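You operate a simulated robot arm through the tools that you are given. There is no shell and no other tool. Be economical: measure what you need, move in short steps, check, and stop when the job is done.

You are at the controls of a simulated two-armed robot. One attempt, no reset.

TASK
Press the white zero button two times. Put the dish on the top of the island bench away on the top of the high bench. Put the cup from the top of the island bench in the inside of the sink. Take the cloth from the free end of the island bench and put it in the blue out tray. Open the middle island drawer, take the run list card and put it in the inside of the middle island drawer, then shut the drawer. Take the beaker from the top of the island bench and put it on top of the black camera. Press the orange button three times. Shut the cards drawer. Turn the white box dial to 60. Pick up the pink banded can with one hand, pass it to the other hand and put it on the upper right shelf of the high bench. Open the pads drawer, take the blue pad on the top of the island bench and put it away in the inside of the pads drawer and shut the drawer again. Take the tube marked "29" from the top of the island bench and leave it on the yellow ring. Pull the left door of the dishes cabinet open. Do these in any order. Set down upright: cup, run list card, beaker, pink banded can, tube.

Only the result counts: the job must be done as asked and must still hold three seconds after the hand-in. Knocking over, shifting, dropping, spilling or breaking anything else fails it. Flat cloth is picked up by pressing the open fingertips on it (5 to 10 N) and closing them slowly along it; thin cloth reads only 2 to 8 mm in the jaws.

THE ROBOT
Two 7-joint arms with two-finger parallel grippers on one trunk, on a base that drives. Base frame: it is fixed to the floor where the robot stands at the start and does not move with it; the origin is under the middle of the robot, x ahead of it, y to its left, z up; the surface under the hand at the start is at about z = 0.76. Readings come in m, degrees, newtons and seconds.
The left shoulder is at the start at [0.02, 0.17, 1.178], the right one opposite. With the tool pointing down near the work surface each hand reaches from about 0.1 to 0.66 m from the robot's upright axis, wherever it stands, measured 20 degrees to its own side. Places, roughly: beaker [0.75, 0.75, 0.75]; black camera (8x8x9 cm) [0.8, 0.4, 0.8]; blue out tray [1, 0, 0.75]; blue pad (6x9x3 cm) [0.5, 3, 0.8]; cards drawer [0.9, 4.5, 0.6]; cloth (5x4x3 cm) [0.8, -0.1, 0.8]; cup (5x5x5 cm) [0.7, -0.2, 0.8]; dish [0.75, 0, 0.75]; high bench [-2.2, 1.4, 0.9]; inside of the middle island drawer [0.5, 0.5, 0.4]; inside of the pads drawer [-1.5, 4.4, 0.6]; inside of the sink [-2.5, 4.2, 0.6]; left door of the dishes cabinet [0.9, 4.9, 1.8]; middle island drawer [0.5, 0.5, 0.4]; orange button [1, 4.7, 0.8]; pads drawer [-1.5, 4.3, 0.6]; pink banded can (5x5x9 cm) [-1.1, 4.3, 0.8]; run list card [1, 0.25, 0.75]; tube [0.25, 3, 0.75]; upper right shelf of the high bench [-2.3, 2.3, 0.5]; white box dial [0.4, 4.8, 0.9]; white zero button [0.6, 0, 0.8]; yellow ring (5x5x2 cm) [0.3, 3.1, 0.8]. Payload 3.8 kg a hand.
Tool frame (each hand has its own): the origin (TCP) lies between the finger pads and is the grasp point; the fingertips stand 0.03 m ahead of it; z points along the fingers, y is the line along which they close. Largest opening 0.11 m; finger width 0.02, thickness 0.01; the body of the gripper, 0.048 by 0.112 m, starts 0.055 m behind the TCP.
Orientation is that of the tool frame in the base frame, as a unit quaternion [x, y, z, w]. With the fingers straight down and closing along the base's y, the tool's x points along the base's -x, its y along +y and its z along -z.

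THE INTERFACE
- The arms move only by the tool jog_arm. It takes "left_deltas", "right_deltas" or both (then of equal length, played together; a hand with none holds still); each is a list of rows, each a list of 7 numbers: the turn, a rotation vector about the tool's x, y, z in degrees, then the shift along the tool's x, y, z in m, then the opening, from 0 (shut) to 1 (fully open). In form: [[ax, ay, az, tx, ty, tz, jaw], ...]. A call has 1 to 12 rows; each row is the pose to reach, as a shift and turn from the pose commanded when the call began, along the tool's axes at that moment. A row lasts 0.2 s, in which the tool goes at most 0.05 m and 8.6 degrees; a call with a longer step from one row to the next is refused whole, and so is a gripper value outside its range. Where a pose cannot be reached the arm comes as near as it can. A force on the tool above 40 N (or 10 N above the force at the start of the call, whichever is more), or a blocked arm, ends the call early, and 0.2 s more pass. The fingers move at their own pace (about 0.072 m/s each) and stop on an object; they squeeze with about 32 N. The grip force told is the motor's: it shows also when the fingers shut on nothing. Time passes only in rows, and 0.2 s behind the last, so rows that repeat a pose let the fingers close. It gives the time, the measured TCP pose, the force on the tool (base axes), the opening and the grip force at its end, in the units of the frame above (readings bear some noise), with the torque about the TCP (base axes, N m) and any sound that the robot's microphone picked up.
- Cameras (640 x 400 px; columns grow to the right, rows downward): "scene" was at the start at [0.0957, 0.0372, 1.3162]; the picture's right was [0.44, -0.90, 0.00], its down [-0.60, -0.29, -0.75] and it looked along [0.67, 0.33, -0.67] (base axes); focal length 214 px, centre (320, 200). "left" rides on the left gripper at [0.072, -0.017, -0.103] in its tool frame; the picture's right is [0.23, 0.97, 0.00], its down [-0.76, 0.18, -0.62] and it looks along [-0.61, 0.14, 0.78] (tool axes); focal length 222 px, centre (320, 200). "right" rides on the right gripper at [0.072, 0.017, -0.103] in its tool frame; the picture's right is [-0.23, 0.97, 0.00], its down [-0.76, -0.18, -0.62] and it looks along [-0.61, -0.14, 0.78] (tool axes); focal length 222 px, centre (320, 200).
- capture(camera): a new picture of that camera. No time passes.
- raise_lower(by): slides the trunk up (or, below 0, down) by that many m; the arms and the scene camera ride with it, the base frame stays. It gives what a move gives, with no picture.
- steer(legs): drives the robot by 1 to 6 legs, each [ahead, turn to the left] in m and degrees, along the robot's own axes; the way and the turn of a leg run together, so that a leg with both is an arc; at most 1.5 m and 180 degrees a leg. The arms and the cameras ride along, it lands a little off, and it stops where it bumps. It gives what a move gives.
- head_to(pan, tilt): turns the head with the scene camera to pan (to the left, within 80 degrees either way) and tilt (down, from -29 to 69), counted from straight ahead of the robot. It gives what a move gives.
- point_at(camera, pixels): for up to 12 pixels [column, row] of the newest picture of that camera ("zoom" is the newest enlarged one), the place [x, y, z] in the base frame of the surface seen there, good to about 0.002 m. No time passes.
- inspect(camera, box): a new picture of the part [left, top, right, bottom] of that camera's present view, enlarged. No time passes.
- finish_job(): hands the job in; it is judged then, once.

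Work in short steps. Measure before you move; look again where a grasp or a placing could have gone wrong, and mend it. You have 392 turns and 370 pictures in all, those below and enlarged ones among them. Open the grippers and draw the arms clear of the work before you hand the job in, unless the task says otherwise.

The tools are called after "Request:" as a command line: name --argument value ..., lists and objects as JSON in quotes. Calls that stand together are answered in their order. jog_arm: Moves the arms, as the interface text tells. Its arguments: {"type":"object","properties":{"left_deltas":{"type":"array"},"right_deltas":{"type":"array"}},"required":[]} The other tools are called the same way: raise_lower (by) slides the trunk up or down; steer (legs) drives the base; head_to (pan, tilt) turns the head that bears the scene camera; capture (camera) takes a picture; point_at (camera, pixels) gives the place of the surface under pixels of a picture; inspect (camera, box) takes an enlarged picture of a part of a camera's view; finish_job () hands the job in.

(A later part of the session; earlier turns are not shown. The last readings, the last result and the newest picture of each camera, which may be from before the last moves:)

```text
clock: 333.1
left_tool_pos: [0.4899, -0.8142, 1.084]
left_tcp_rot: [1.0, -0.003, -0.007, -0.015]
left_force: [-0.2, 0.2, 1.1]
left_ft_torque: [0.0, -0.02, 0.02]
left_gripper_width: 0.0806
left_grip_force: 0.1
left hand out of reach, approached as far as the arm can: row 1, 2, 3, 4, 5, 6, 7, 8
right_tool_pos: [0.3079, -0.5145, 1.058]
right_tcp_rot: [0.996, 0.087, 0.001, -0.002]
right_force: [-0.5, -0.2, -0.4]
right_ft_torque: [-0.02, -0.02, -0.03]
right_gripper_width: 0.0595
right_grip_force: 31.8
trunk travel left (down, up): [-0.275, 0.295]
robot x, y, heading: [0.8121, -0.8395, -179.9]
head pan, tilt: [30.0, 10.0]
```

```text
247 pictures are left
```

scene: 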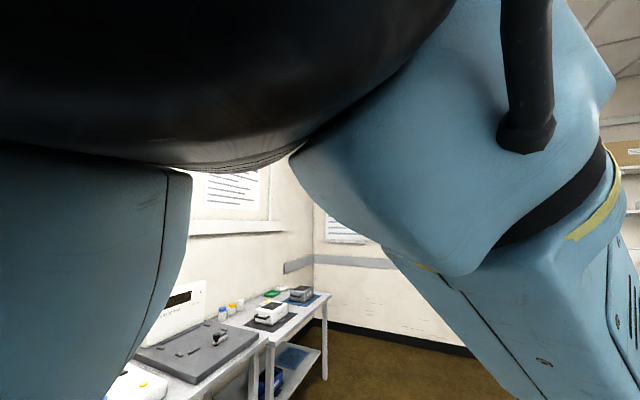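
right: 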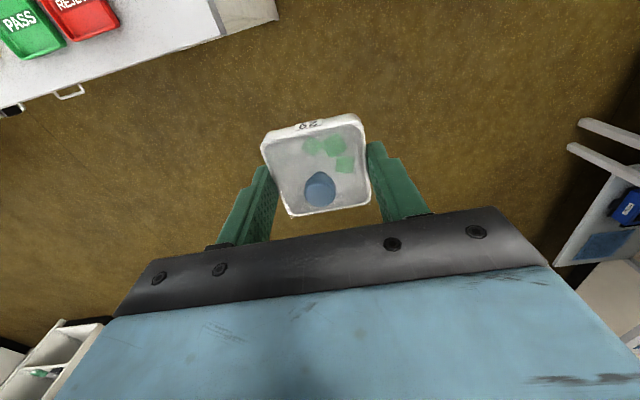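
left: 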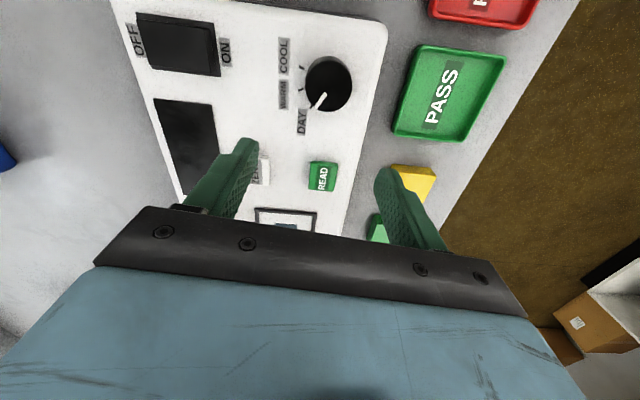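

I see the right procedure: with the elbow out and the hand pointing right-up (allowed wrist side), sweep the hand up→forward→down so the forearm roll flips. First back to hand-right-up.

Request:
jog_arm --left_deltas '[[8.5, 0, 0, -0.01, 0, -0.01, 0.73], [17, 0, 0, -0.02, 0.01, -0.02, 0.73], [25.5, 0, 0, -0.03, 0.02, -0.02, 0.73], [34, 0, 0, -0.04, 0.03, -0.02, 0.73], [42.5, 0, 0, -0.06, 0.05, -0.02, 0.73], [51, 0, 0, -0.08, 0.07, -0.02, 0.73], [59.5, 0, 0, -0.1, 0.09, -0.01, 0.73], [68, 0, 0, -0.11, 0.11, 0, 0.73], [76.5, 0, 0, -0.12, 0.13, 0, 0.73], [85, 0, 0, -0.13, 0.15, 0, 0.73], [93.5, 0, 0, -0.14, 0.17, 0, 0.73], [102, 0, 0, -0.15, 0.19, 0, 0.73]]'

Request:
jog_arm --left_deltas '[[8, 0, 0, 0, 0, 0, 0.73], [16, 0, 0, 0, 0, 0, 0.73], [24, 0, 0, 0, 0, 0, 0.73], [32, 0, 0, 0, 0, 0, 0.73], [40, 0, 0, 0, 0, 0, 0.73]]'

Request:
head_to --pan 20 --tilt 30

Request:
capture --camera "scene"

```text
clock: 335.7
left_tool_pos: [0.325, -1.0057, 1.0746]
left_tcp_rot: [-0.624, 0.01, 0.003, 0.781]
left_force: [-1.8, 0.0, 0.9]
left_ft_torque: [-0.05, 0.03, 0.0]
left_gripper_width: 0.0804
left_grip_force: 0.1
left hand out of reach, approached as far as the arm can: row 1, 2, 3, 4, 5
right_tool_pos: [0.308, -0.5142, 1.058]
right_tcp_rot: [0.996, 0.087, 0.001, -0.003]
right_force: [0.0, 0.9, -0.7]
right_ft_torque: [0.0, 0.04, -0.02]
right_gripper_width: 0.0594
right_grip_force: 31.4
trunk travel left (down, up): [-0.275, 0.295]
robot x, y, heading: [0.8105, -0.84, -179.7]
head pan, tilt: [30.0, 10.0]
```

```text
clock: 336.9
left_tool_pos: [0.3235, -1.0048, 1.0757]
left_tcp_rot: [-0.32, 0.01, -0.001, 0.947]
left_force: [-0.6, 0.1, 0.4]
left_ft_torque: [-0.02, 0.01, 0.0]
left_gripper_width: 0.0801
left_grip_force: 0.0
right_tool_pos: [0.3104, -0.5144, 1.0572]
right_tcp_rot: [0.996, 0.087, 0.001, -0.002]
right_force: [0.3, 0.1, -1.1]
right_ft_torque: [0.02, 0.0, 0.0]
right_gripper_width: 0.0592
right_grip_force: 32.3
trunk travel left (down, up): [-0.275, 0.295]
robot x, y, heading: [0.8084, -0.8385, -179.8]
head pan, tilt: [30.0, 10.0]
```

```text
clock: 337.7
left_tool_pos: [0.3238, -1.005, 1.0759]
left_tcp_rot: [-0.321, 0.009, -0.002, 0.947]
left_force: [-0.4, -0.3, -0.2]
left_ft_torque: [0.01, 0.03, -0.02]
left_gripper_width: 0.0804
left_grip_force: 0.1
right_tool_pos: [0.31, -0.5144, 1.0582]
right_tcp_rot: [0.996, 0.087, 0.0, -0.003]
right_force: [-0.6, 0.1, -0.1]
right_ft_torque: [0.01, -0.03, 0.01]
right_gripper_width: 0.0593
right_grip_force: 32.1
trunk travel left (down, up): [-0.275, 0.295]
robot x, y, heading: [0.809, -0.8368, -179.9]
head pan, tilt: [20.0, 30.0]
```

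```text
246 pictures are left
```

scene: 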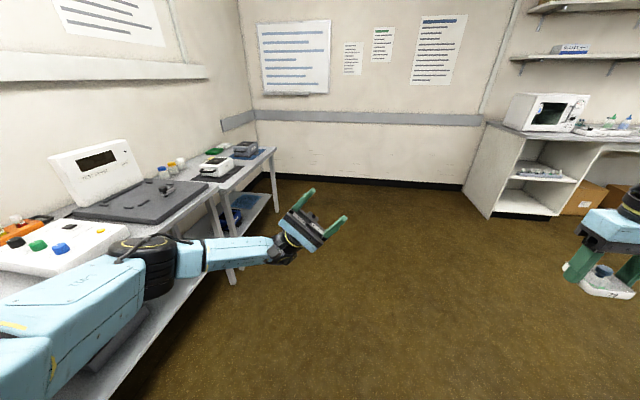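

Elbow is out, hand points right-up. I sweep it forward about the lateral axis by 90°, then another 90° to down.

Request:
jog_arm --left_deltas '[[0, -6.5, -5, 0, 0, 0, 0.73], [0, -13, -9.9, 0, 0, 0, 0.73], [0, -19.5, -14.9, 0, 0, 0, 0.73], [0, -26, -19.9, 0, 0, 0, 0.73], [0, -32.5, -24.8, 0, 0, 0, 0.73], [0, -39, -29.8, 0, 0, 0, 0.73], [0, -45.5, -34.8, 0, 0, 0, 0.73], [0, -52, -39.7, 0, 0, 0, 0.73], [0, -58.5, -44.7, 0, 0, 0, 0.73], [0, -65, -49.7, 0, 0, 0, 0.73], [0, -71.5, -54.6, 0, 0, 0, 0.73]]'

Request:
capture --camera "scene"

```text
clock: 340.1
left_tool_pos: [0.3253, -1.0039, 1.0762]
left_tcp_rot: [-0.232, -0.663, -0.227, 0.674]
left_force: [-0.3, 0.1, -0.2]
left_ft_torque: [-0.01, 0.0, 0.01]
left_gripper_width: 0.0802
left_grip_force: 0.1
right_tool_pos: [0.3097, -0.515, 1.0583]
right_tcp_rot: [0.996, 0.087, 0.0, -0.002]
right_force: [-0.8, 0.7, 0.1]
right_ft_torque: [0.03, 0.0, 0.05]
right_gripper_width: 0.059
right_grip_force: 31.8
trunk travel left (down, up): [-0.275, 0.295]
robot x, y, heading: [0.8082, -0.8421, -180.2]
head pan, tilt: [20.0, 30.0]
```

```text
245 pictures are left
```

scene: 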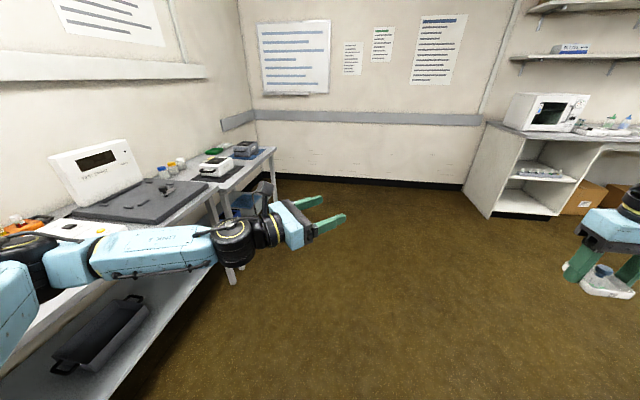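

No limits hit. I sweep the other 90° down.

Request:
jog_arm --left_deltas '[[0, -6.5, -5, 0, 0, 0, 0.73], [0, -13, -9.9, 0, 0, 0, 0.73], [0, -19.5, -14.9, 0, 0, 0, 0.73], [0, -26, -19.9, 0, 0, 0, 0.73], [0, -32.5, -24.8, 0, 0, 0, 0.73], [0, -39, -29.8, 0, 0, 0, 0.73], [0, -45.5, -34.8, 0, 0, 0, 0.73], [0, -52, -39.7, 0, 0, 0, 0.73], [0, -58.5, -44.7, 0, 0, 0, 0.73], [0, -65, -49.7, 0, 0, 0, 0.73], [0, -71.5, -54.6, 0, 0, 0, 0.73]]'

Request:
capture --camera "scene"

```text
clock: 342.5
left_tool_pos: [0.3245, -1.0037, 1.0757]
left_tcp_rot: [0.007, 0.947, 0.32, -0.006]
left_force: [-0.1, 0.0, 0.0]
left_ft_torque: [-0.02, -0.01, 0.03]
left_gripper_width: 0.0803
left_grip_force: 0.1
right_tool_pos: [0.3094, -0.5145, 1.0579]
right_tcp_rot: [0.996, 0.087, 0.0, -0.003]
right_force: [0.1, -0.2, -2.0]
right_ft_torque: [0.0, 0.0, 0.0]
right_gripper_width: 0.0595
right_grip_force: 32.1
trunk travel left (down, up): [-0.275, 0.295]
robot x, y, heading: [0.8082, -0.8358, -179.9]
head pan, tilt: [20.0, 30.0]
```

```text
244 pictures are left
```

scene: 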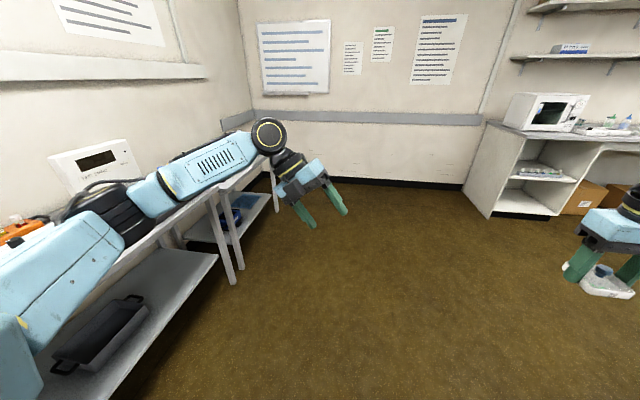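

Now the left arm looks just like the healthy start posture, only yawed 180°. I level it and then yaw it back.

Request:
jog_arm --left_deltas '[[7.5, 0, 0, 0, -0.015, -0.012, 0.73], [15, 0, 0, 0, -0.03, -0.024, 0.73], [22.5, 0, 0, 0, -0.045, -0.036, 0.73], [30, 0, 0, 0, -0.06, -0.048, 0.73], [37.3, 0, 0, 0, -0.08, -0.06, 0.73], [37.3, 0, 0, 0, -0.08, -0.06, 0.73]]'

Request:
jog_arm --left_deltas '[[0, 0, 8.5, 0, 0, 0, 0.73], [0, 0, 17, 0, 0, 0, 0.73], [0, 0, 25.5, 0, 0, 0, 0.73], [0, 0, 34, 0, 0, 0, 0.73], [0, 0, 42.5, 0, 0, 0, 0.73], [0, 0, 51, 0, 0, 0, 0.73], [0, 0, 59.5, 0, 0, 0, 0.73], [0, 0, 68, 0, 0, 0, 0.73], [0, 0, 76.5, 0, 0, 0, 0.73], [0, 0, 85, 0, 0, 0, 0.73], [0, 0, 90, 0, 0, 0, 0.73]]'

```text
clock: 343.9
left_tool_pos: [0.3234, -1.1068, 1.0752]
left_tcp_rot: [0.005, 1.0, 0.001, -0.009]
left_force: [0.0, -0.4, 0.7]
left_ft_torque: [-0.01, 0.02, 0.0]
left_gripper_width: 0.0803
left_grip_force: 0.1
right_tool_pos: [0.3109, -0.5143, 1.0587]
right_tcp_rot: [0.996, 0.088, 0.001, -0.003]
right_force: [-0.1, 0.4, -0.1]
right_ft_torque: [0.02, -0.02, 0.0]
right_gripper_width: 0.0592
right_grip_force: 32.2
trunk travel left (down, up): [-0.275, 0.295]
robot x, y, heading: [0.8086, -0.8398, -179.9]
head pan, tilt: [20.0, 30.0]
```

```text
clock: 346.3
left_tool_pos: [0.5121, -0.9936, 1.1099]
left_tcp_rot: [0.681, 0.732, -0.012, -0.005]
left_force: [0.8, 0.2, 0.0]
left_ft_torque: [-0.03, -0.01, -0.02]
left_gripper_width: 0.0805
left_grip_force: 0.1
left hand out of reach, approached as far as the arm can: row 5, 6, 7, 8, 9, 10, 11
right_tool_pos: [0.3093, -0.5108, 1.0568]
right_tcp_rot: [0.996, 0.087, 0.001, -0.001]
right_force: [0.6, 1.0, -1.5]
right_ft_torque: [-0.03, 0.04, -0.01]
right_gripper_width: 0.0594
right_grip_force: 31.8
trunk travel left (down, up): [-0.275, 0.295]
robot x, y, heading: [0.812, -0.8399, -179.9]
head pan, tilt: [20.0, 30.0]
```

Wrong way (limit reached). I reverse and yaw the other direction.

Request:
jog_arm --left_deltas '[[0, 0, -8.5, -0.01, -0.02, 0, 0.73], [0, 0, -17, -0.02, -0.04, 0.01, 0.73], [0, 0, -25.5, -0.03, -0.06, 0.01, 0.73], [0, 0, -34, -0.04, -0.08, 0.02, 0.73], [0, 0, -42.5, -0.05, -0.1, 0.02, 0.73], [0, 0, -51, -0.06, -0.12, 0.03, 0.73], [0, 0, -59.5, -0.07, -0.14, 0.03, 0.73], [0, 0, -68, -0.08, -0.16, 0.035, 0.73], [0, 0, -76.5, -0.09, -0.18, 0.035, 0.73], [0, 0, -85, -0.099, -0.1966, 0.035, 0.73], [0, 0, -93.5, -0.099, -0.1966, 0.035, 0.73], [0, 0, -102, -0.099, -0.1966, 0.035, 0.73]]'

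Request:
jog_arm --left_deltas '[[0, 0, -8.5, 0, 0, 0, 0.73], [0, 0, -17, 0, 0, 0, 0.73], [0, 0, -25.5, 0, 0, 0, 0.73], [0, 0, -34, 0, 0, 0, 0.73], [0, 0, -42.5, 0, 0, 0, 0.73], [0, 0, -51, 0, 0, 0, 0.73], [0, 0, -59.5, 0, 0, 0, 0.73], [0, 0, -68, 0, 0, 0, 0.73], [0, 0, -76.5, 0, 0, 0, 0.73], [0, 0, -85, 0, 0, 0, 0.73]]'

Request:
capture --camera "scene"

```text
clock: 348.9
left_tool_pos: [0.3319, -1.1198, 1.062]
left_tcp_rot: [-0.143, 0.99, -0.002, -0.013]
left_force: [-0.7, 0.5, -0.3]
left_ft_torque: [-0.05, 0.01, -0.01]
left_gripper_width: 0.0801
left_grip_force: 0.1
right_tool_pos: [0.3113, -0.5138, 1.0581]
right_tcp_rot: [0.996, 0.087, 0.001, -0.003]
right_force: [-0.1, 0.1, -1.4]
right_ft_torque: [0.01, -0.02, 0.0]
right_gripper_width: 0.0593
right_grip_force: 31.7
trunk travel left (down, up): [-0.275, 0.295]
robot x, y, heading: [0.8107, -0.842, -179.9]
head pan, tilt: [20.0, 30.0]
```

```text
clock: 351.1
left_tool_pos: [0.3311, -1.1216, 1.0629]
left_tcp_rot: [0.774, -0.633, -0.007, 0.01]
left_force: [-0.3, -0.6, 1.4]
left_ft_torque: [0.0, -0.01, -0.02]
left_gripper_width: 0.0803
left_grip_force: 0.0
right_tool_pos: [0.3102, -0.5152, 1.0585]
right_tcp_rot: [0.996, 0.087, 0.0, -0.002]
right_force: [0.1, -0.9, -0.4]
right_ft_torque: [-0.03, -0.02, -0.01]
right_gripper_width: 0.0591
right_grip_force: 31.5
trunk travel left (down, up): [-0.275, 0.295]
robot x, y, heading: [0.8115, -0.8386, -179.9]
head pan, tilt: [20.0, 30.0]
```

```text
243 pictures are left
```

scene: 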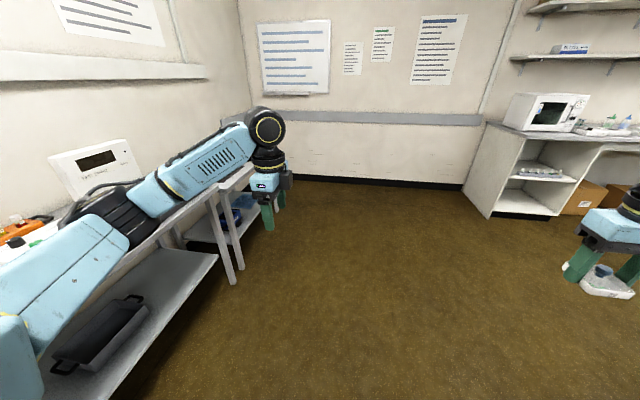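

No limits this way. I finish the last 79° of yaw.

Request:
jog_arm --left_deltas '[[0, 0, -8, 0, 0, 0, 0.73], [0, 0, -16, 0, 0, 0, 0.73], [0, 0, -24, 0, 0, 0, 0.73], [0, 0, -32, 0, 0, 0, 0.73], [0, 0, -40, 0, 0, 0, 0.73], [0, 0, -48, 0, 0, 0, 0.73], [0, 0, -56, 0, 0, 0, 0.73], [0, 0, -64, 0, 0, 0, 0.73], [0, 0, -72, 0, 0, 0, 0.73], [0, 0, -78.6, 0, 0, 0, 0.73]]'

```text
clock: 353.3
left_tool_pos: [0.331, -1.1202, 1.0634]
left_tcp_rot: [1.0, 0.0, -0.013, 0.004]
left_force: [0.8, -0.1, 0.1]
left_ft_torque: [0.0, 0.0, 0.03]
left_gripper_width: 0.0804
left_grip_force: 0.0
right_tool_pos: [0.3093, -0.5152, 1.0578]
right_tcp_rot: [0.996, 0.087, 0.001, -0.002]
right_force: [-0.1, -0.2, -1.5]
right_ft_torque: [0.03, -0.04, -0.02]
right_gripper_width: 0.0592
right_grip_force: 31.7
trunk travel left (down, up): [-0.275, 0.295]
robot x, y, heading: [0.8091, -0.8365, -180.1]
head pan, tilt: [20.0, 30.0]
```

The left arm is fully restored. I face the bench's free end again to take the cup with the left hand.

Request:
steer --legs '[[0, -90], [0.24, 0]]'

Request:
head_to --pan 0 --tilt 45

Request:
inspect --camera "scene" --box '[200, 200, 360, 320]'

```text
clock: 358.9
left_tool_pos: [0.5248, -0.1168, 1.0628]
left_tcp_rot: [0.708, -0.706, -0.012, -0.006]
left_force: [-0.4, 1.2, -0.9]
left_ft_torque: [-0.03, -0.02, 0.0]
left_gripper_width: 0.0803
left_grip_force: 0.0
right_tool_pos: [1.1306, -0.0919, 1.0582]
right_tcp_rot: [0.768, -0.64, 0.003, -0.001]
right_force: [0.5, -0.2, -0.7]
right_ft_torque: [-0.03, 0.0, -0.01]
right_gripper_width: 0.0592
right_grip_force: 32.6
trunk travel left (down, up): [-0.275, 0.295]
robot x, y, heading: [0.8079, -0.5932, 90.4]
head pan, tilt: [20.0, 30.0]
```

```text
clock: 359.8
left_tool_pos: [0.5241, -0.1172, 1.0633]
left_tcp_rot: [0.709, -0.706, -0.012, -0.006]
left_force: [0.6, 0.5, 0.2]
left_ft_torque: [-0.02, 0.02, 0.0]
left_gripper_width: 0.0801
left_grip_force: 0.0
right_tool_pos: [1.1306, -0.0906, 1.0571]
right_tcp_rot: [0.768, -0.64, 0.002, -0.001]
right_force: [-0.3, -0.1, -0.7]
right_ft_torque: [0.03, 0.02, 0.02]
right_gripper_width: 0.0593
right_grip_force: 31.8
trunk travel left (down, up): [-0.275, 0.295]
robot x, y, heading: [0.8108, -0.5953, 90.4]
head pan, tilt: [0.0, 45.0]
```

```text
3.33 times, centred on (280, 260) of scene
```

zoom: 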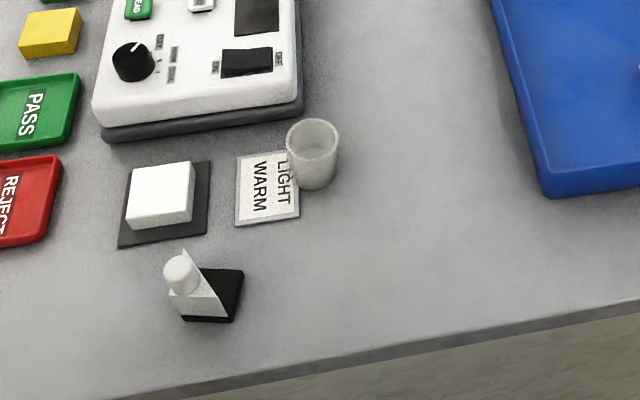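

Request:
point_at --camera "zoom" --pixels '[[289, 142], [337, 142], [312, 120], [314, 158], [314, 187], [305, 175], [330, 172]]'

Request:
jog_arm --left_deltas '[[0, 0, 0, 0.005, -0.04, 0.02, 0.73], [0, 0, 0, 0.015, -0.08, 0.04, 0.73], [0, 0, 0, 0.025, -0.12, 0.06, 0.73], [0, 0, 0, 0.032, -0.15, 0.09, 0.73], [0, 0, 0, 0.035, -0.163, 0.13, 0.73], [0, 0, 0, 0.035, -0.163, 0.165, 0.73]]'

Request:
capture --camera "left"

```text
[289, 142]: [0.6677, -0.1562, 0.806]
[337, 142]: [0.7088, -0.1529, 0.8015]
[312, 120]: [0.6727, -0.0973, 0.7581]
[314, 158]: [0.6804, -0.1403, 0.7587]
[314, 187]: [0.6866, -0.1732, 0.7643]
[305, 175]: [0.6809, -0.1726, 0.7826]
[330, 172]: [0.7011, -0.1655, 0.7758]
```

```text
clock: 361.2
left_tool_pos: [0.6873, -0.1478, 0.8975]
left_tcp_rot: [0.708, -0.706, -0.011, -0.006]
left_force: [0.2, -0.8, -0.3]
left_ft_torque: [0.01, -0.01, 0.01]
left_gripper_width: 0.0801
left_grip_force: 0.1
right_tool_pos: [1.1307, -0.0907, 1.0579]
right_tcp_rot: [0.768, -0.64, 0.002, -0.002]
right_force: [1.0, 0.4, -0.9]
right_ft_torque: [-0.01, -0.04, -0.02]
right_gripper_width: 0.0594
right_grip_force: 32.5
trunk travel left (down, up): [-0.275, 0.295]
robot x, y, heading: [0.8051, -0.5962, 90.5]
head pan, tilt: [0.0, 45.0]
```

```text
241 pictures are left
```

left: 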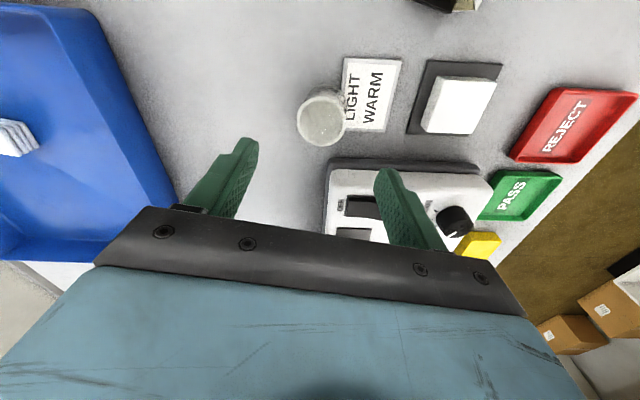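

Cup centred at (320,118). I descend to TCP z≈0.80 and close.

Request:
jog_arm --left_deltas '[[0, 0, 0, 0.005, 0, 0.03, 0.73], [0, 0, 0, 0.005, 0, 0.06, 0.73], [0, 0, 0, 0.005, 0, 0.085, 0.73], [0, 0, 0, 0.005, 0, 0.0975, 0.73], [0, 0, 0, 0.005, 0, 0.0975, 0.6], [0, 0, 0, 0.005, 0, 0.0975, 0.45], [0, 0, 0, 0.005, 0, 0.0975, 0.3], [0, 0, 0, 0.005, 0, 0.0975, 0.2], [0, 0, 0, 0.005, 0, 0.0975, 0.2]]'

Request:
capture --camera "left"

```text
clock: 363.2
left_tool_pos: [0.687, -0.1494, 0.7994]
left_tcp_rot: [0.709, -0.706, -0.012, -0.007]
left_force: [0.3, 0.4, -0.7]
left_ft_torque: [0.04, 0.0, -0.01]
left_gripper_width: 0.0426
left_grip_force: 31.6
right_tool_pos: [1.1307, -0.0918, 1.0579]
right_tcp_rot: [0.768, -0.64, 0.001, -0.002]
right_force: [0.1, -0.4, -0.7]
right_ft_torque: [-0.04, 0.02, 0.01]
right_gripper_width: 0.059
right_grip_force: 32.5
trunk travel left (down, up): [-0.275, 0.295]
robot x, y, heading: [0.8099, -0.5988, 90.7]
head pan, tilt: [0.0, 45.0]
```

```text
240 pictures are left
```

left: 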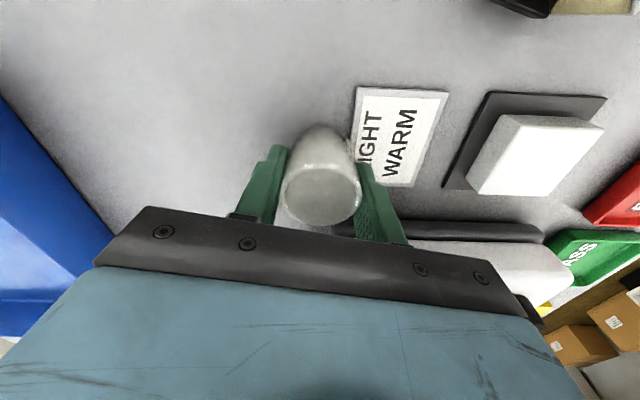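

Cup gripped (43 mm). I lift it and bring both hands to travel places.

Request:
jog_arm --left_deltas '[[0, 0, 0, 0, 0, -0.03, 0.2], [0, 0, 0, 0, 0, -0.07, 0.2], [0, 0, 0, 0, 0, -0.11, 0.2], [0, 0, 0, 0, 0, -0.15, 0.2], [0, 0, 0, 0, 0.02, -0.19, 0.2], [0, 0, 0, 0, 0.05, -0.22, 0.2], [0, 0, 0, 0.02, 0.08, -0.25, 0.2], [0, 0, 0, 0.04, 0.11, -0.27, 0.2], [0, 0, 0, 0.06, 0.14, -0.28, 0.2]]' --right_deltas '[[0, 0, 0, 0, 0, 0, 0.3], [0, 0, 0, 0, 0, 0, 0.3], [0, 0, 0, 0, 0.02, 0, 0.3], [0, 0, 0, 0.02, 0.04, 0, 0.3], [0, 0, 0, 0.04, 0.06, 0, 0.3], [0, 0, 0, 0.06, 0.06, 0, 0.3], [0, 0, 0, 0.06, 0.06, 0, 0.3], [0, 0, 0, 0.06, 0.06, 0, 0.3], [0, 0, 0, 0.06, 0.06, 0, 0.3]]'

Request:
capture --camera "scene"

```text
clock: 365.2
left_tool_pos: [0.5457, -0.2183, 1.0811]
left_tcp_rot: [0.708, -0.706, -0.012, -0.006]
left_force: [0.0, -0.3, 0.1]
left_ft_torque: [0.02, -0.04, 0.06]
left_gripper_width: 0.0428
left_grip_force: 32.4
right_tool_pos: [1.0796, -0.1635, 1.0578]
right_tcp_rot: [0.769, -0.64, 0.003, -0.002]
right_force: [0.2, 0.2, -0.7]
right_ft_torque: [0.03, -0.01, -0.02]
right_gripper_width: 0.0593
right_grip_force: 31.6
trunk travel left (down, up): [-0.275, 0.295]
robot x, y, heading: [0.813, -0.5965, 90.6]
head pan, tilt: [0.0, 45.0]
```

```text
239 pictures are left
```

scene: 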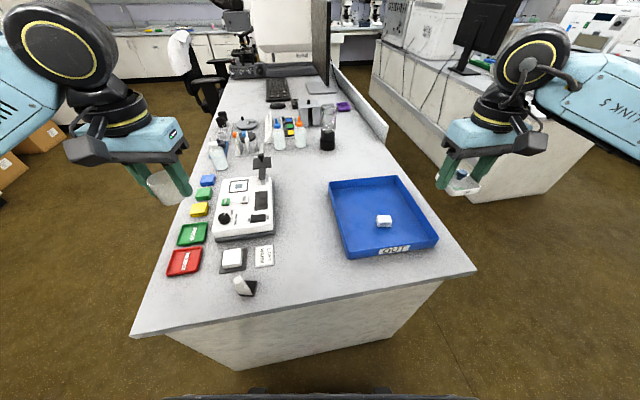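

Everything is in place. I drive off toward the high bench: first along the aisle, then turn and look.

Request:
steer --legs '[[-0.2, 0], [0, 89.5], [1.5, 0], [0, -50]]'

Request:
head_to --pan 0 --tilt 20

Request:
capture --camera "scene"

```text
clock: 379.8
left_tool_pos: [-1.1192, -0.6336, 1.0823]
left_tcp_rot: [0.903, -0.43, -0.014, -0.003]
left_force: [-0.4, 0.3, -0.3]
left_ft_torque: [-0.03, 0.0, 0.03]
left_gripper_width: 0.0427
left_grip_force: 32.2
right_tool_pos: [-0.7382, -0.2573, 1.0572]
right_tcp_rot: [0.938, -0.348, 0.002, -0.003]
right_force: [0.8, -0.6, -0.3]
right_ft_torque: [-0.02, 0.01, 0.02]
right_gripper_width: 0.0592
right_grip_force: 31.8
trunk travel left (down, up): [-0.275, 0.295]
robot x, y, heading: [-0.6782, -0.7631, 129.3]
head pan, tilt: [0.0, 45.0]
```

```text
clock: 380.6
left_tool_pos: [-1.119, -0.6341, 1.0791]
left_tcp_rot: [0.903, -0.43, -0.014, -0.002]
left_force: [0.2, -0.3, 0.3]
left_ft_torque: [0.0, 0.0, 0.0]
left_gripper_width: 0.0425
left_grip_force: 32.3
right_tool_pos: [-0.7393, -0.2577, 1.0585]
right_tcp_rot: [0.937, -0.349, 0.002, -0.002]
right_force: [0.5, -0.3, -0.8]
right_ft_torque: [0.0, 0.02, -0.02]
right_gripper_width: 0.0592
right_grip_force: 31.5
trunk travel left (down, up): [-0.275, 0.295]
robot x, y, heading: [-0.6731, -0.7627, 129.3]
head pan, tilt: [0.0, 20.0]
```

```text
238 pictures are left
```

scene: 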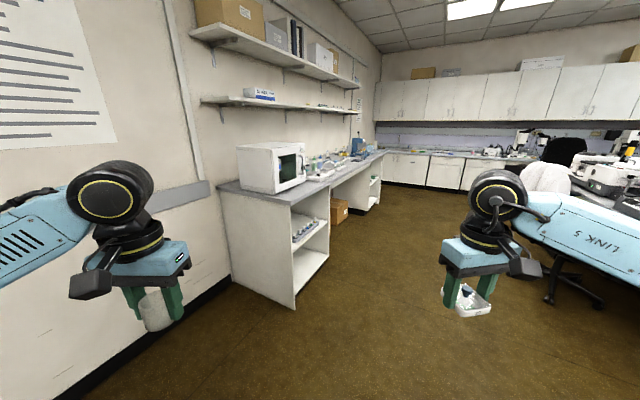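

I measure the high bench's edge and free top areas.

Request:
point_at --camera "scene" --pixels '[[290, 202], [335, 180], [385, 152], [312, 180], [325, 200], [372, 190], [366, 168], [345, 172], [320, 270], [400, 225]]'

Request:
inspect --camera "scene" --box '[220, 120, 400, 230]'

```text
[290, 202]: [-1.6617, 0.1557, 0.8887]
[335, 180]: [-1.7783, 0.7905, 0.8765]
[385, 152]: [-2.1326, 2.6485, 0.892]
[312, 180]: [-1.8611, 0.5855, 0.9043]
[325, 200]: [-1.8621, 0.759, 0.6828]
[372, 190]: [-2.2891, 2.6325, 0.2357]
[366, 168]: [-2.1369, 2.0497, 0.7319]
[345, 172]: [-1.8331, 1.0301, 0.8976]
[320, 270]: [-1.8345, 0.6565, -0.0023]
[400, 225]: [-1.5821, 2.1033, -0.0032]
```

```text
3.56 times, centred on (310, 175) of scene
```

zoom: 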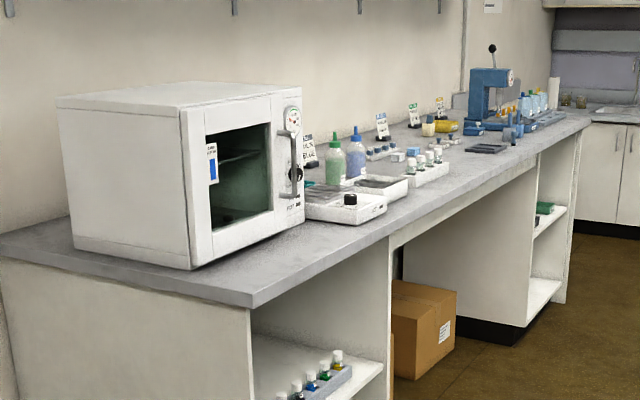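

I drive to stand before a free stretch of the high bench near y≈1.2.

Request:
steer --legs '[[0, -18], [1.4, 0], [0.7, 0], [0, 79.5]]'

Request:
head_to --pan 0 --tilt 40

Request:
capture --camera "scene"

```text
clock: 395.5
left_tool_pos: [-1.7665, 0.8638, 1.081]
left_tcp_rot: [0.996, 0.092, -0.012, 0.005]
left_force: [-0.2, 0.3, 0.2]
left_ft_torque: [-0.02, 0.01, 0.0]
left_gripper_width: 0.0426
left_grip_force: 32.0
right_tool_pos: [-1.9147, 1.3788, 1.0574]
right_tcp_rot: [0.984, 0.18, 0.001, -0.003]
right_force: [0.1, -0.3, -0.2]
right_ft_torque: [0.02, 0.0, 0.04]
right_gripper_width: 0.0593
right_grip_force: 32.0
trunk travel left (down, up): [-0.275, 0.295]
robot x, y, heading: [-1.4437, 1.1886, -169.3]
head pan, tilt: [0.0, 20.0]
```

```text
clock: 396.3
left_tool_pos: [-1.7678, 0.8637, 1.0804]
left_tcp_rot: [0.996, 0.091, -0.012, 0.005]
left_force: [-0.6, 0.3, -0.7]
left_ft_torque: [0.0, 0.01, -0.03]
left_gripper_width: 0.0423
left_grip_force: 31.8
right_tool_pos: [-1.9166, 1.3802, 1.0577]
right_tcp_rot: [0.984, 0.181, 0.001, -0.002]
right_force: [-0.3, 0.1, -1.2]
right_ft_torque: [0.0, 0.0, 0.01]
right_gripper_width: 0.0593
right_grip_force: 31.8
trunk travel left (down, up): [-0.275, 0.295]
robot x, y, heading: [-1.4442, 1.1917, -169.1]
head pan, tilt: [0.0, 40.0]
```

```text
236 pictures are left
```

scene: 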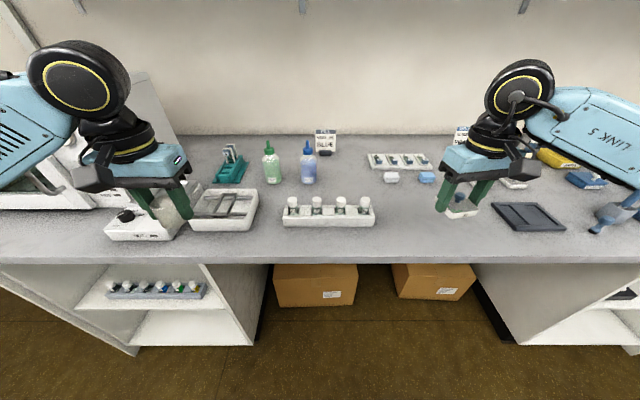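

The right hand with the dish is over a free stretch between the white rack and the dark tray. I measure the surface there.

Request:
point_at --camera "scene" --pixels '[[400, 230], [430, 235], [460, 235], [485, 235], [376, 215], [495, 205], [440, 258], [420, 200], [500, 230], [375, 225]]'

Request:
capture --camera "right"

```text
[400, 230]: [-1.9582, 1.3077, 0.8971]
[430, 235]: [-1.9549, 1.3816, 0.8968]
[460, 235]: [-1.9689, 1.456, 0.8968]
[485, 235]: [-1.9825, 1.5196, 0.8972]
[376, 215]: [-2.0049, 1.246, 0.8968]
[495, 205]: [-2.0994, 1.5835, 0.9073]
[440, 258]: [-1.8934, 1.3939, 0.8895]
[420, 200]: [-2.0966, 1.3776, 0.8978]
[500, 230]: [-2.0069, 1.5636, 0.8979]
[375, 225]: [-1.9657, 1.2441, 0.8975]
```

```text
235 pictures are left
```

right: 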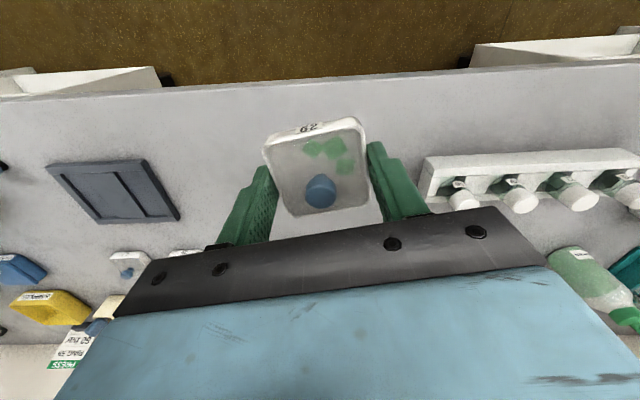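

Surface z is 0.897. I place the dish at about (-2.0,1.39): move over, lower to 1 mm over, release.

Request:
jog_arm --right_deltas '[[0, 0, 0, -0.025, -0.013, 0.02, 0.3], [0, 0, 0, -0.05, -0.026, 0.045, 0.3], [0, 0, 0, -0.076, -0.0395, 0.07, 0.3], [0, 0, 0, -0.076, -0.0395, 0.1, 0.3], [0, 0, 0, -0.076, -0.0395, 0.118, 0.3], [0, 0, 0, -0.076, -0.0395, 0.124, 0.3]]'

```text
clock: 397.7
left_tool_pos: [-1.7677, 0.8637, 1.0803]
left_tcp_rot: [0.996, 0.091, -0.012, 0.004]
left_force: [0.1, -0.2, -0.6]
left_ft_torque: [-0.04, -0.05, -0.02]
left_gripper_width: 0.0425
left_grip_force: 31.9
right_tool_pos: [-2.0007, 1.3911, 0.9341]
right_tcp_rot: [0.984, 0.18, 0.001, -0.003]
right_force: [-0.7, 0.2, -1.2]
right_ft_torque: [0.0, -0.01, 0.0]
right_gripper_width: 0.0592
right_grip_force: 32.3
trunk travel left (down, up): [-0.275, 0.295]
robot x, y, heading: [-1.4455, 1.1906, -169.1]
head pan, tilt: [0.0, 40.0]
```

Request:
jog_arm --right_deltas '[[0, 0, 0, 0, 0, 0.002, 0.3], [0, 0, 0, 0, 0, 0.004, 0.3], [0, 0, 0, 0, 0, 0.004, 0.3]]'

```text
clock: 398.5
left_tool_pos: [-1.7661, 0.8652, 1.0804]
left_tcp_rot: [0.996, 0.091, -0.012, 0.005]
left_force: [-0.1, 0.7, 0.4]
left_ft_torque: [-0.01, -0.02, -0.02]
left_gripper_width: 0.0426
left_grip_force: 31.8
right_tool_pos: [-2.0012, 1.3909, 0.9313]
right_tcp_rot: [0.984, 0.179, -0.001, -0.003]
right_force: [-1.8, 1.2, 4.3]
right_ft_torque: [-0.06, -0.04, 0.0]
right_gripper_width: 0.0591
right_grip_force: 31.7
trunk travel left (down, up): [-0.275, 0.295]
robot x, y, heading: [-1.444, 1.1914, -169.1]
head pan, tilt: [0.0, 40.0]
```

Touching (4 N). I open and rise.

Request:
jog_arm --right_deltas '[[0, 0, 0, 0, 0, 0, 0.5], [0, 0, 0, 0, 0, 0, 0.65], [0, 0, 0, 0, 0, 0, 0.73], [0, 0, 0, 0, 0, -0.01, 0.73], [0, 0, 0, 0, 0, -0.04, 0.73], [0, 0, 0, 0, 0, -0.08, 0.73], [0, 0, 0, 0, 0, -0.12, 0.73], [0, 0, 0, 0.03, 0, -0.15, 0.73], [0, 0, 0, 0.06, 0, -0.17, 0.73], [0, 0, 0, 0.1, 0, -0.18, 0.73]]'

Request:
capture --camera "scene"

```text
clock: 400.7
left_tool_pos: [-1.7667, 0.8643, 1.0809]
left_tcp_rot: [0.996, 0.092, -0.012, 0.005]
left_force: [0.4, -0.6, -0.5]
left_ft_torque: [0.03, 0.01, -0.02]
left_gripper_width: 0.0425
left_grip_force: 31.8
right_tool_pos: [-1.9028, 1.426, 1.111]
right_tcp_rot: [0.984, 0.181, 0.0, -0.002]
right_force: [0.1, -0.1, -0.4]
right_ft_torque: [0.01, 0.02, 0.0]
right_gripper_width: 0.0802
right_grip_force: 0.1
trunk travel left (down, up): [-0.275, 0.295]
robot x, y, heading: [-1.4436, 1.191, -169.4]
head pan, tilt: [0.0, 40.0]
```

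```text
234 pictures are left
```

scene: 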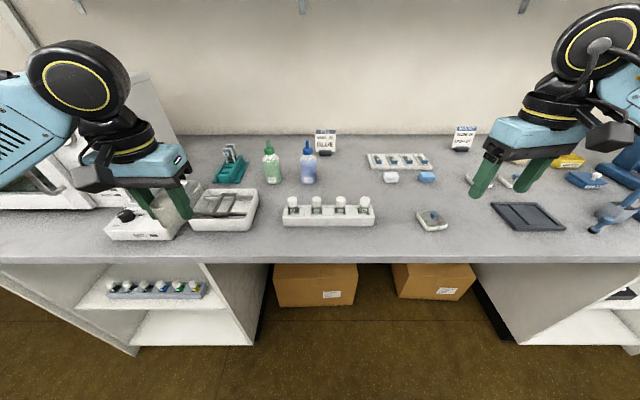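

Dish stands on the high bench. I back off and drive toward the sink with the cup.

Request:
steer --legs '[[-0.4, 0], [0, -90], [1.2, 0], [0, 20]]'

Request:
head_to --pan 0 --tilt 25

Request:
capture --camera "scene"

```text
clock: 413.7
left_tool_pos: [-1.6936, 2.613, 1.082]
left_tcp_rot: [0.872, -0.49, -0.013, -0.004]
left_force: [-0.6, -0.3, -0.1]
left_ft_torque: [0.03, -0.03, -0.01]
left_gripper_width: 0.0425
left_grip_force: 32.0
right_tool_pos: [-1.2189, 2.941, 1.1103]
right_tcp_rot: [0.912, -0.409, 0.002, -0.002]
right_force: [-0.1, -0.2, 0.8]
right_ft_torque: [0.02, -0.01, 0.01]
right_gripper_width: 0.0804
right_grip_force: 0.0
trunk travel left (down, up): [-0.275, 0.295]
robot x, y, heading: [-1.2726, 2.4264, 121.6]
head pan, tilt: [0.0, 40.0]
```

```text
clock: 414.5
left_tool_pos: [-1.6933, 2.6131, 1.0807]
left_tcp_rot: [0.872, -0.49, -0.013, -0.003]
left_force: [-0.6, -0.2, 0.0]
left_ft_torque: [-0.01, 0.01, 0.0]
left_gripper_width: 0.0423
left_grip_force: 32.5
right_tool_pos: [-1.2182, 2.9406, 1.11]
right_tcp_rot: [0.912, -0.41, 0.003, -0.002]
right_force: [0.1, 0.4, 0.4]
right_ft_torque: [0.03, -0.02, -0.02]
right_gripper_width: 0.0802
right_grip_force: 0.0
trunk travel left (down, up): [-0.275, 0.295]
robot x, y, heading: [-1.2722, 2.4248, 121.5]
head pan, tilt: [0.0, 25.0]
```

```text
233 pictures are left
```

scene: 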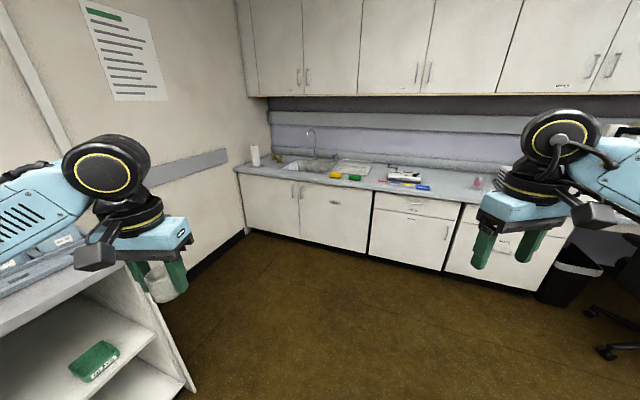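

Sink seen at (312,165). I zoom and measure it.

Request:
inspect --camera "scene" --box '[230, 120, 430, 230]'

Request:
point_at --camera "zoom" --pixels '[[230, 135], [270, 150], [190, 140], [330, 150], [260, 130], [100, 175], [300, 187], [500, 225], [250, 300], [345, 130], [150, 140], [285, 148]]'

```text
3.20 times, centred on (330, 175) of scene
```

zoom: 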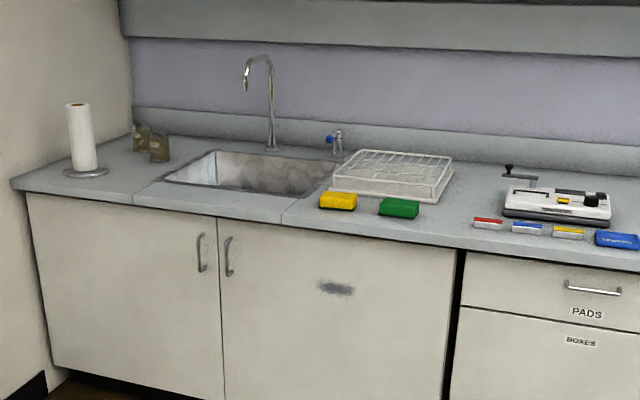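

```text
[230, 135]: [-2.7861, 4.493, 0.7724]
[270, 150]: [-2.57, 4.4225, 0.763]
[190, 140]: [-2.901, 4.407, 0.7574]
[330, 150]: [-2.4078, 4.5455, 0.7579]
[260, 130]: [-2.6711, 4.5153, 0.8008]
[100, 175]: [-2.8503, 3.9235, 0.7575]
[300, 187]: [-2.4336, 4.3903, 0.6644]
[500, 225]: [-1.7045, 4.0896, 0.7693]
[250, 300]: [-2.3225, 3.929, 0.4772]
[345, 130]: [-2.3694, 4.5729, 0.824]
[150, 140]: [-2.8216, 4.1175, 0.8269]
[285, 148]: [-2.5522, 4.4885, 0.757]
```

I drive up in front of the sink (counter front at y≈3.92 there).

Request:
steer --legs '[[0, 10.5], [1.48, 0], [0, -31]]'

Request:
head_to --pan 0 --tilt 45

Request:
capture --camera "scene"

```text
clock: 424.0
left_tool_pos: [-2.565, 3.852, 1.0812]
left_tcp_rot: [0.763, -0.646, -0.012, -0.006]
left_force: [0.3, -1.0, -0.8]
left_ft_torque: [0.02, 0.04, -0.01]
left_gripper_width: 0.0425
left_grip_force: 32.3
right_tool_pos: [-2.0039, 3.9818, 1.1095]
right_tcp_rot: [0.818, -0.575, 0.002, -0.002]
right_force: [-0.1, -0.3, 0.3]
right_ft_torque: [-0.02, 0.02, -0.01]
right_gripper_width: 0.0801
right_grip_force: 0.0
trunk travel left (down, up): [-0.275, 0.295]
robot x, y, heading: [-2.2446, 3.5254, 99.9]
head pan, tilt: [0.0, 25.0]
```

```text
clock: 424.8
left_tool_pos: [-2.5671, 3.8531, 1.08]
left_tcp_rot: [0.764, -0.645, -0.013, -0.006]
left_force: [-0.2, -0.6, 0.4]
left_ft_torque: [-0.03, -0.02, -0.01]
left_gripper_width: 0.0423
left_grip_force: 32.1
right_tool_pos: [-2.0043, 3.9813, 1.1115]
right_tcp_rot: [0.818, -0.575, 0.002, -0.002]
right_force: [-0.6, -0.3, -0.5]
right_ft_torque: [0.0, 0.0, 0.01]
right_gripper_width: 0.0805
right_grip_force: 0.1
trunk travel left (down, up): [-0.275, 0.295]
robot x, y, heading: [-2.2446, 3.5238, 99.8]
head pan, tilt: [0.0, 45.0]
```

```text
231 pictures are left
```

scene: 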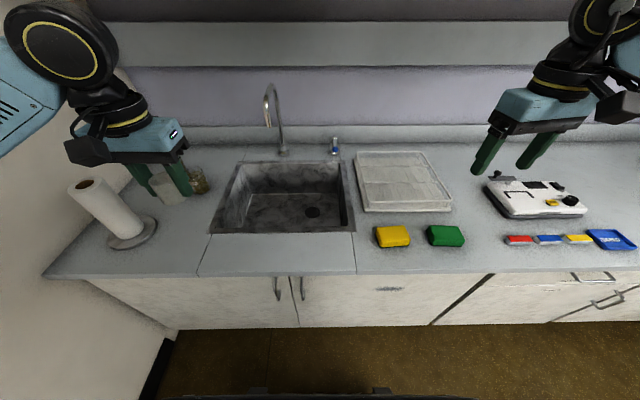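

Request:
point_at --camera "scene" --pixels '[[280, 210], [260, 220], [313, 212], [240, 165], [355, 232], [215, 232], [285, 195], [345, 165], [300, 225], [85, 183], [250, 205]]'

```text
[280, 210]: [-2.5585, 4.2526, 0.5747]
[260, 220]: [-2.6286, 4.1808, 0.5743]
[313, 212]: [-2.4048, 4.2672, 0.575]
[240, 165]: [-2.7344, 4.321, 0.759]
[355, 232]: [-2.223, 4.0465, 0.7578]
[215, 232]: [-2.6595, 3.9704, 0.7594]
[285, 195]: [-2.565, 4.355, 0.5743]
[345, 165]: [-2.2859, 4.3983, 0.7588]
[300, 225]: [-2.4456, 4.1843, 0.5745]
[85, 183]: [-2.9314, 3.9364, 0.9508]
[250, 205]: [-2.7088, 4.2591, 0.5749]
```

Sink floor z is 0.575. I step closer and left, then lower the trunk 0.15 m.

Request:
steer --legs '[[0, 45], [0.13, 0], [0, -45]]'

Request:
raise_lower --by -0.15

```text
clock: 430.2
left_tool_pos: [-2.666, 3.9322, 1.0823]
left_tcp_rot: [0.76, -0.65, -0.011, -0.006]
left_force: [0.0, -0.5, 0.1]
left_ft_torque: [0.04, -0.01, -0.02]
left_gripper_width: 0.0426
left_grip_force: 31.8
right_tool_pos: [-2.1024, 4.0534, 1.1103]
right_tcp_rot: [0.815, -0.58, 0.003, -0.002]
right_force: [-0.2, -0.1, 0.2]
right_ft_torque: [0.0, 0.03, 0.01]
right_gripper_width: 0.0803
right_grip_force: 0.0
trunk travel left (down, up): [-0.275, 0.295]
robot x, y, heading: [-2.3497, 3.6018, 99.3]
head pan, tilt: [0.0, 45.0]
```

```text
clock: 432.0
left_tool_pos: [-2.6669, 3.9333, 0.9315]
left_tcp_rot: [0.76, -0.65, -0.012, -0.006]
left_force: [-1.3, 0.9, 0.2]
left_ft_torque: [0.03, 0.01, 0.01]
left_gripper_width: 0.0422
left_grip_force: 32.1
right_tool_pos: [-2.1029, 4.0538, 0.9606]
right_tcp_rot: [0.815, -0.579, 0.001, -0.001]
right_force: [-0.8, 0.7, 0.5]
right_ft_torque: [-0.05, 0.0, 0.01]
right_gripper_width: 0.0801
right_grip_force: 0.0
trunk travel left (down, up): [-0.125, 0.445]
robot x, y, heading: [-2.3507, 3.6006, 99.1]
head pan, tilt: [0.0, 45.0]
```

I move the cup over the basin at (-2.50,4.15) and lower it most of the way.

Request:
jog_arm --left_deltas '[[0, 0, 0, -0.03, -0.03, 0, 0.2], [0, 0, 0, -0.06, -0.06, 0, 0.2], [0, 0, 0, -0.09, -0.095, 0, 0.2], [0, 0, 0, -0.12, -0.13, 0, 0.2], [0, 0, 0, -0.15, -0.16, 0, 0.2], [0, 0, 0, -0.1885, -0.1986, 0.01, 0.2], [0, 0, 0, -0.1885, -0.1986, 0.05, 0.2], [0, 0, 0, -0.1885, -0.1986, 0.09, 0.2], [0, 0, 0, -0.1885, -0.1986, 0.13, 0.2], [0, 0, 0, -0.1885, -0.1986, 0.17, 0.2], [0, 0, 0, -0.1885, -0.1986, 0.21, 0.2], [0, 0, 0, -0.1885, -0.1986, 0.25, 0.2]]'

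Request:
capture --camera "left"

```text
refused: row 6 steps farther than a row can; nothing moved
```

```text
230 pictures are left
```

left: 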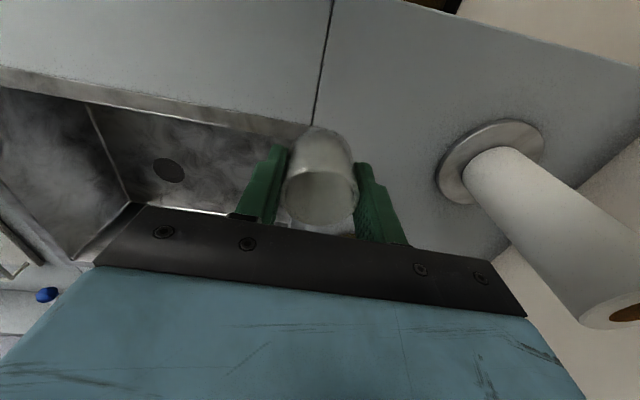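

A row step was too long; I resend with even steps.

Request:
jog_arm --left_deltas '[[0, 0, 0, -0.027, -0.0284, 0, 0.2], [0, 0, 0, -0.054, -0.0567, 0, 0.2], [0, 0, 0, -0.081, -0.085, 0, 0.2], [0, 0, 0, -0.108, -0.1135, 0, 0.2], [0, 0, 0, -0.135, -0.142, 0, 0.2], [0, 0, 0, -0.162, -0.17, 0.01, 0.2], [0, 0, 0, -0.1885, -0.1986, 0.03, 0.2], [0, 0, 0, -0.1885, -0.1986, 0.075, 0.2], [0, 0, 0, -0.1885, -0.1986, 0.12, 0.2], [0, 0, 0, -0.1885, -0.1986, 0.165, 0.2], [0, 0, 0, -0.1885, -0.1986, 0.21, 0.2], [0, 0, 0, -0.1885, -0.1986, 0.25, 0.2]]'

Request:
capture --camera "scene"

```text
clock: 434.6
left_tool_pos: [-2.4995, 4.154, 0.6819]
left_tcp_rot: [0.76, -0.649, -0.014, -0.006]
left_force: [0.6, 0.4, 0.2]
left_ft_torque: [-0.01, 0.03, 0.03]
left_gripper_width: 0.0426
left_grip_force: 32.3
right_tool_pos: [-2.1018, 4.0548, 0.9606]
right_tcp_rot: [0.815, -0.579, 0.002, -0.002]
right_force: [0.6, -0.1, 0.1]
right_ft_torque: [-0.01, 0.01, -0.01]
right_gripper_width: 0.0803
right_grip_force: 0.0
trunk travel left (down, up): [-0.125, 0.445]
robot x, y, heading: [-2.3498, 3.6005, 98.9]
head pan, tilt: [0.0, 45.0]
```

```text
229 pictures are left
```

scene: 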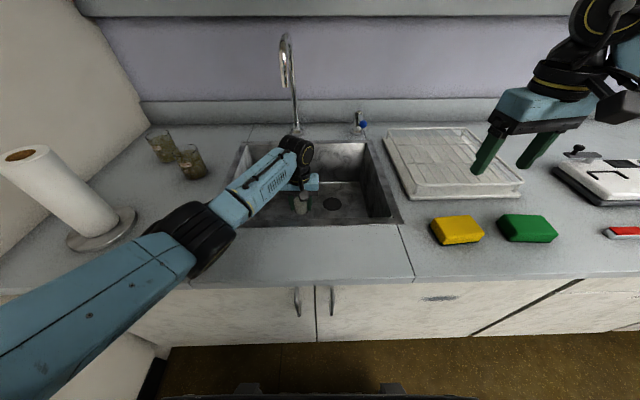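

Inside the basin. I lower the last 6 cm slowly.

Request:
jog_arm --left_deltas '[[0, 0, 0, 0, 0, 0.03, 0.2], [0, 0, 0, 0, 0, 0.05, 0.2], [0, 0, 0, 0, 0, 0.06, 0.2], [0, 0, 0, 0, 0, 0.063, 0.2], [0, 0, 0, 0, 0, 0.064, 0.2]]'

```text
clock: 435.8
left_tool_pos: [-2.502, 4.156, 0.6203]
left_tcp_rot: [0.76, -0.65, -0.013, -0.006]
left_force: [0.6, 0.0, -0.3]
left_ft_torque: [-0.03, -0.02, 0.05]
left_gripper_width: 0.0424
left_grip_force: 32.1
right_tool_pos: [-2.1018, 4.0552, 0.9608]
right_tcp_rot: [0.815, -0.58, 0.002, -0.001]
right_force: [0.3, 0.1, 0.6]
right_ft_torque: [-0.03, 0.0, 0.02]
right_gripper_width: 0.0801
right_grip_force: 0.1
trunk travel left (down, up): [-0.125, 0.445]
robot x, y, heading: [-2.3518, 3.6018, 99.0]
head pan, tilt: [0.0, 45.0]
```

Request:
jog_arm --left_deltas '[[0, 0, 0, 0, 0, 0.002, 0.2], [0, 0, 0, 0, 0, 0.0035, 0.2], [0, 0, 0, 0, 0, 0.0035, 0.2]]'

```text
clock: 436.6
left_tool_pos: [-2.5016, 4.1578, 0.6164]
left_tcp_rot: [0.76, -0.65, -0.012, -0.005]
left_force: [0.5, 0.1, -1.1]
left_ft_torque: [0.0, -0.01, 0.02]
left_gripper_width: 0.0424
left_grip_force: 32.3
right_tool_pos: [-2.1026, 4.0536, 0.9621]
right_tcp_rot: [0.815, -0.58, 0.002, -0.001]
right_force: [-0.6, 0.8, -0.9]
right_ft_torque: [-0.04, 0.02, -0.02]
right_gripper_width: 0.0804
right_grip_force: 0.0
trunk travel left (down, up): [-0.125, 0.445]
robot x, y, heading: [-2.3501, 3.5993, 99.1]
head pan, tilt: [0.0, 45.0]
```

Request:
jog_arm --left_deltas '[[0, 0, 0, 0, 0, 0.0015, 0.2], [0, 0, 0, 0, 0, 0.003, 0.2], [0, 0, 0, 0, 0, 0.003, 0.2]]'

```text
clock: 437.4
left_tool_pos: [-2.5015, 4.1568, 0.6148]
left_tcp_rot: [0.76, -0.65, -0.011, -0.004]
left_force: [0.6, 1.1, 0.8]
left_ft_torque: [0.04, -0.02, 0.02]
left_gripper_width: 0.0427
left_grip_force: 32.0
right_tool_pos: [-2.103, 4.0544, 0.9599]
right_tcp_rot: [0.815, -0.58, 0.002, -0.001]
right_force: [0.6, 0.0, -0.1]
right_ft_torque: [0.0, 0.02, 0.0]
right_gripper_width: 0.0803
right_grip_force: 0.1
trunk travel left (down, up): [-0.125, 0.445]
robot x, y, heading: [-2.3515, 3.5984, 99.0]
head pan, tilt: [0.0, 45.0]
```

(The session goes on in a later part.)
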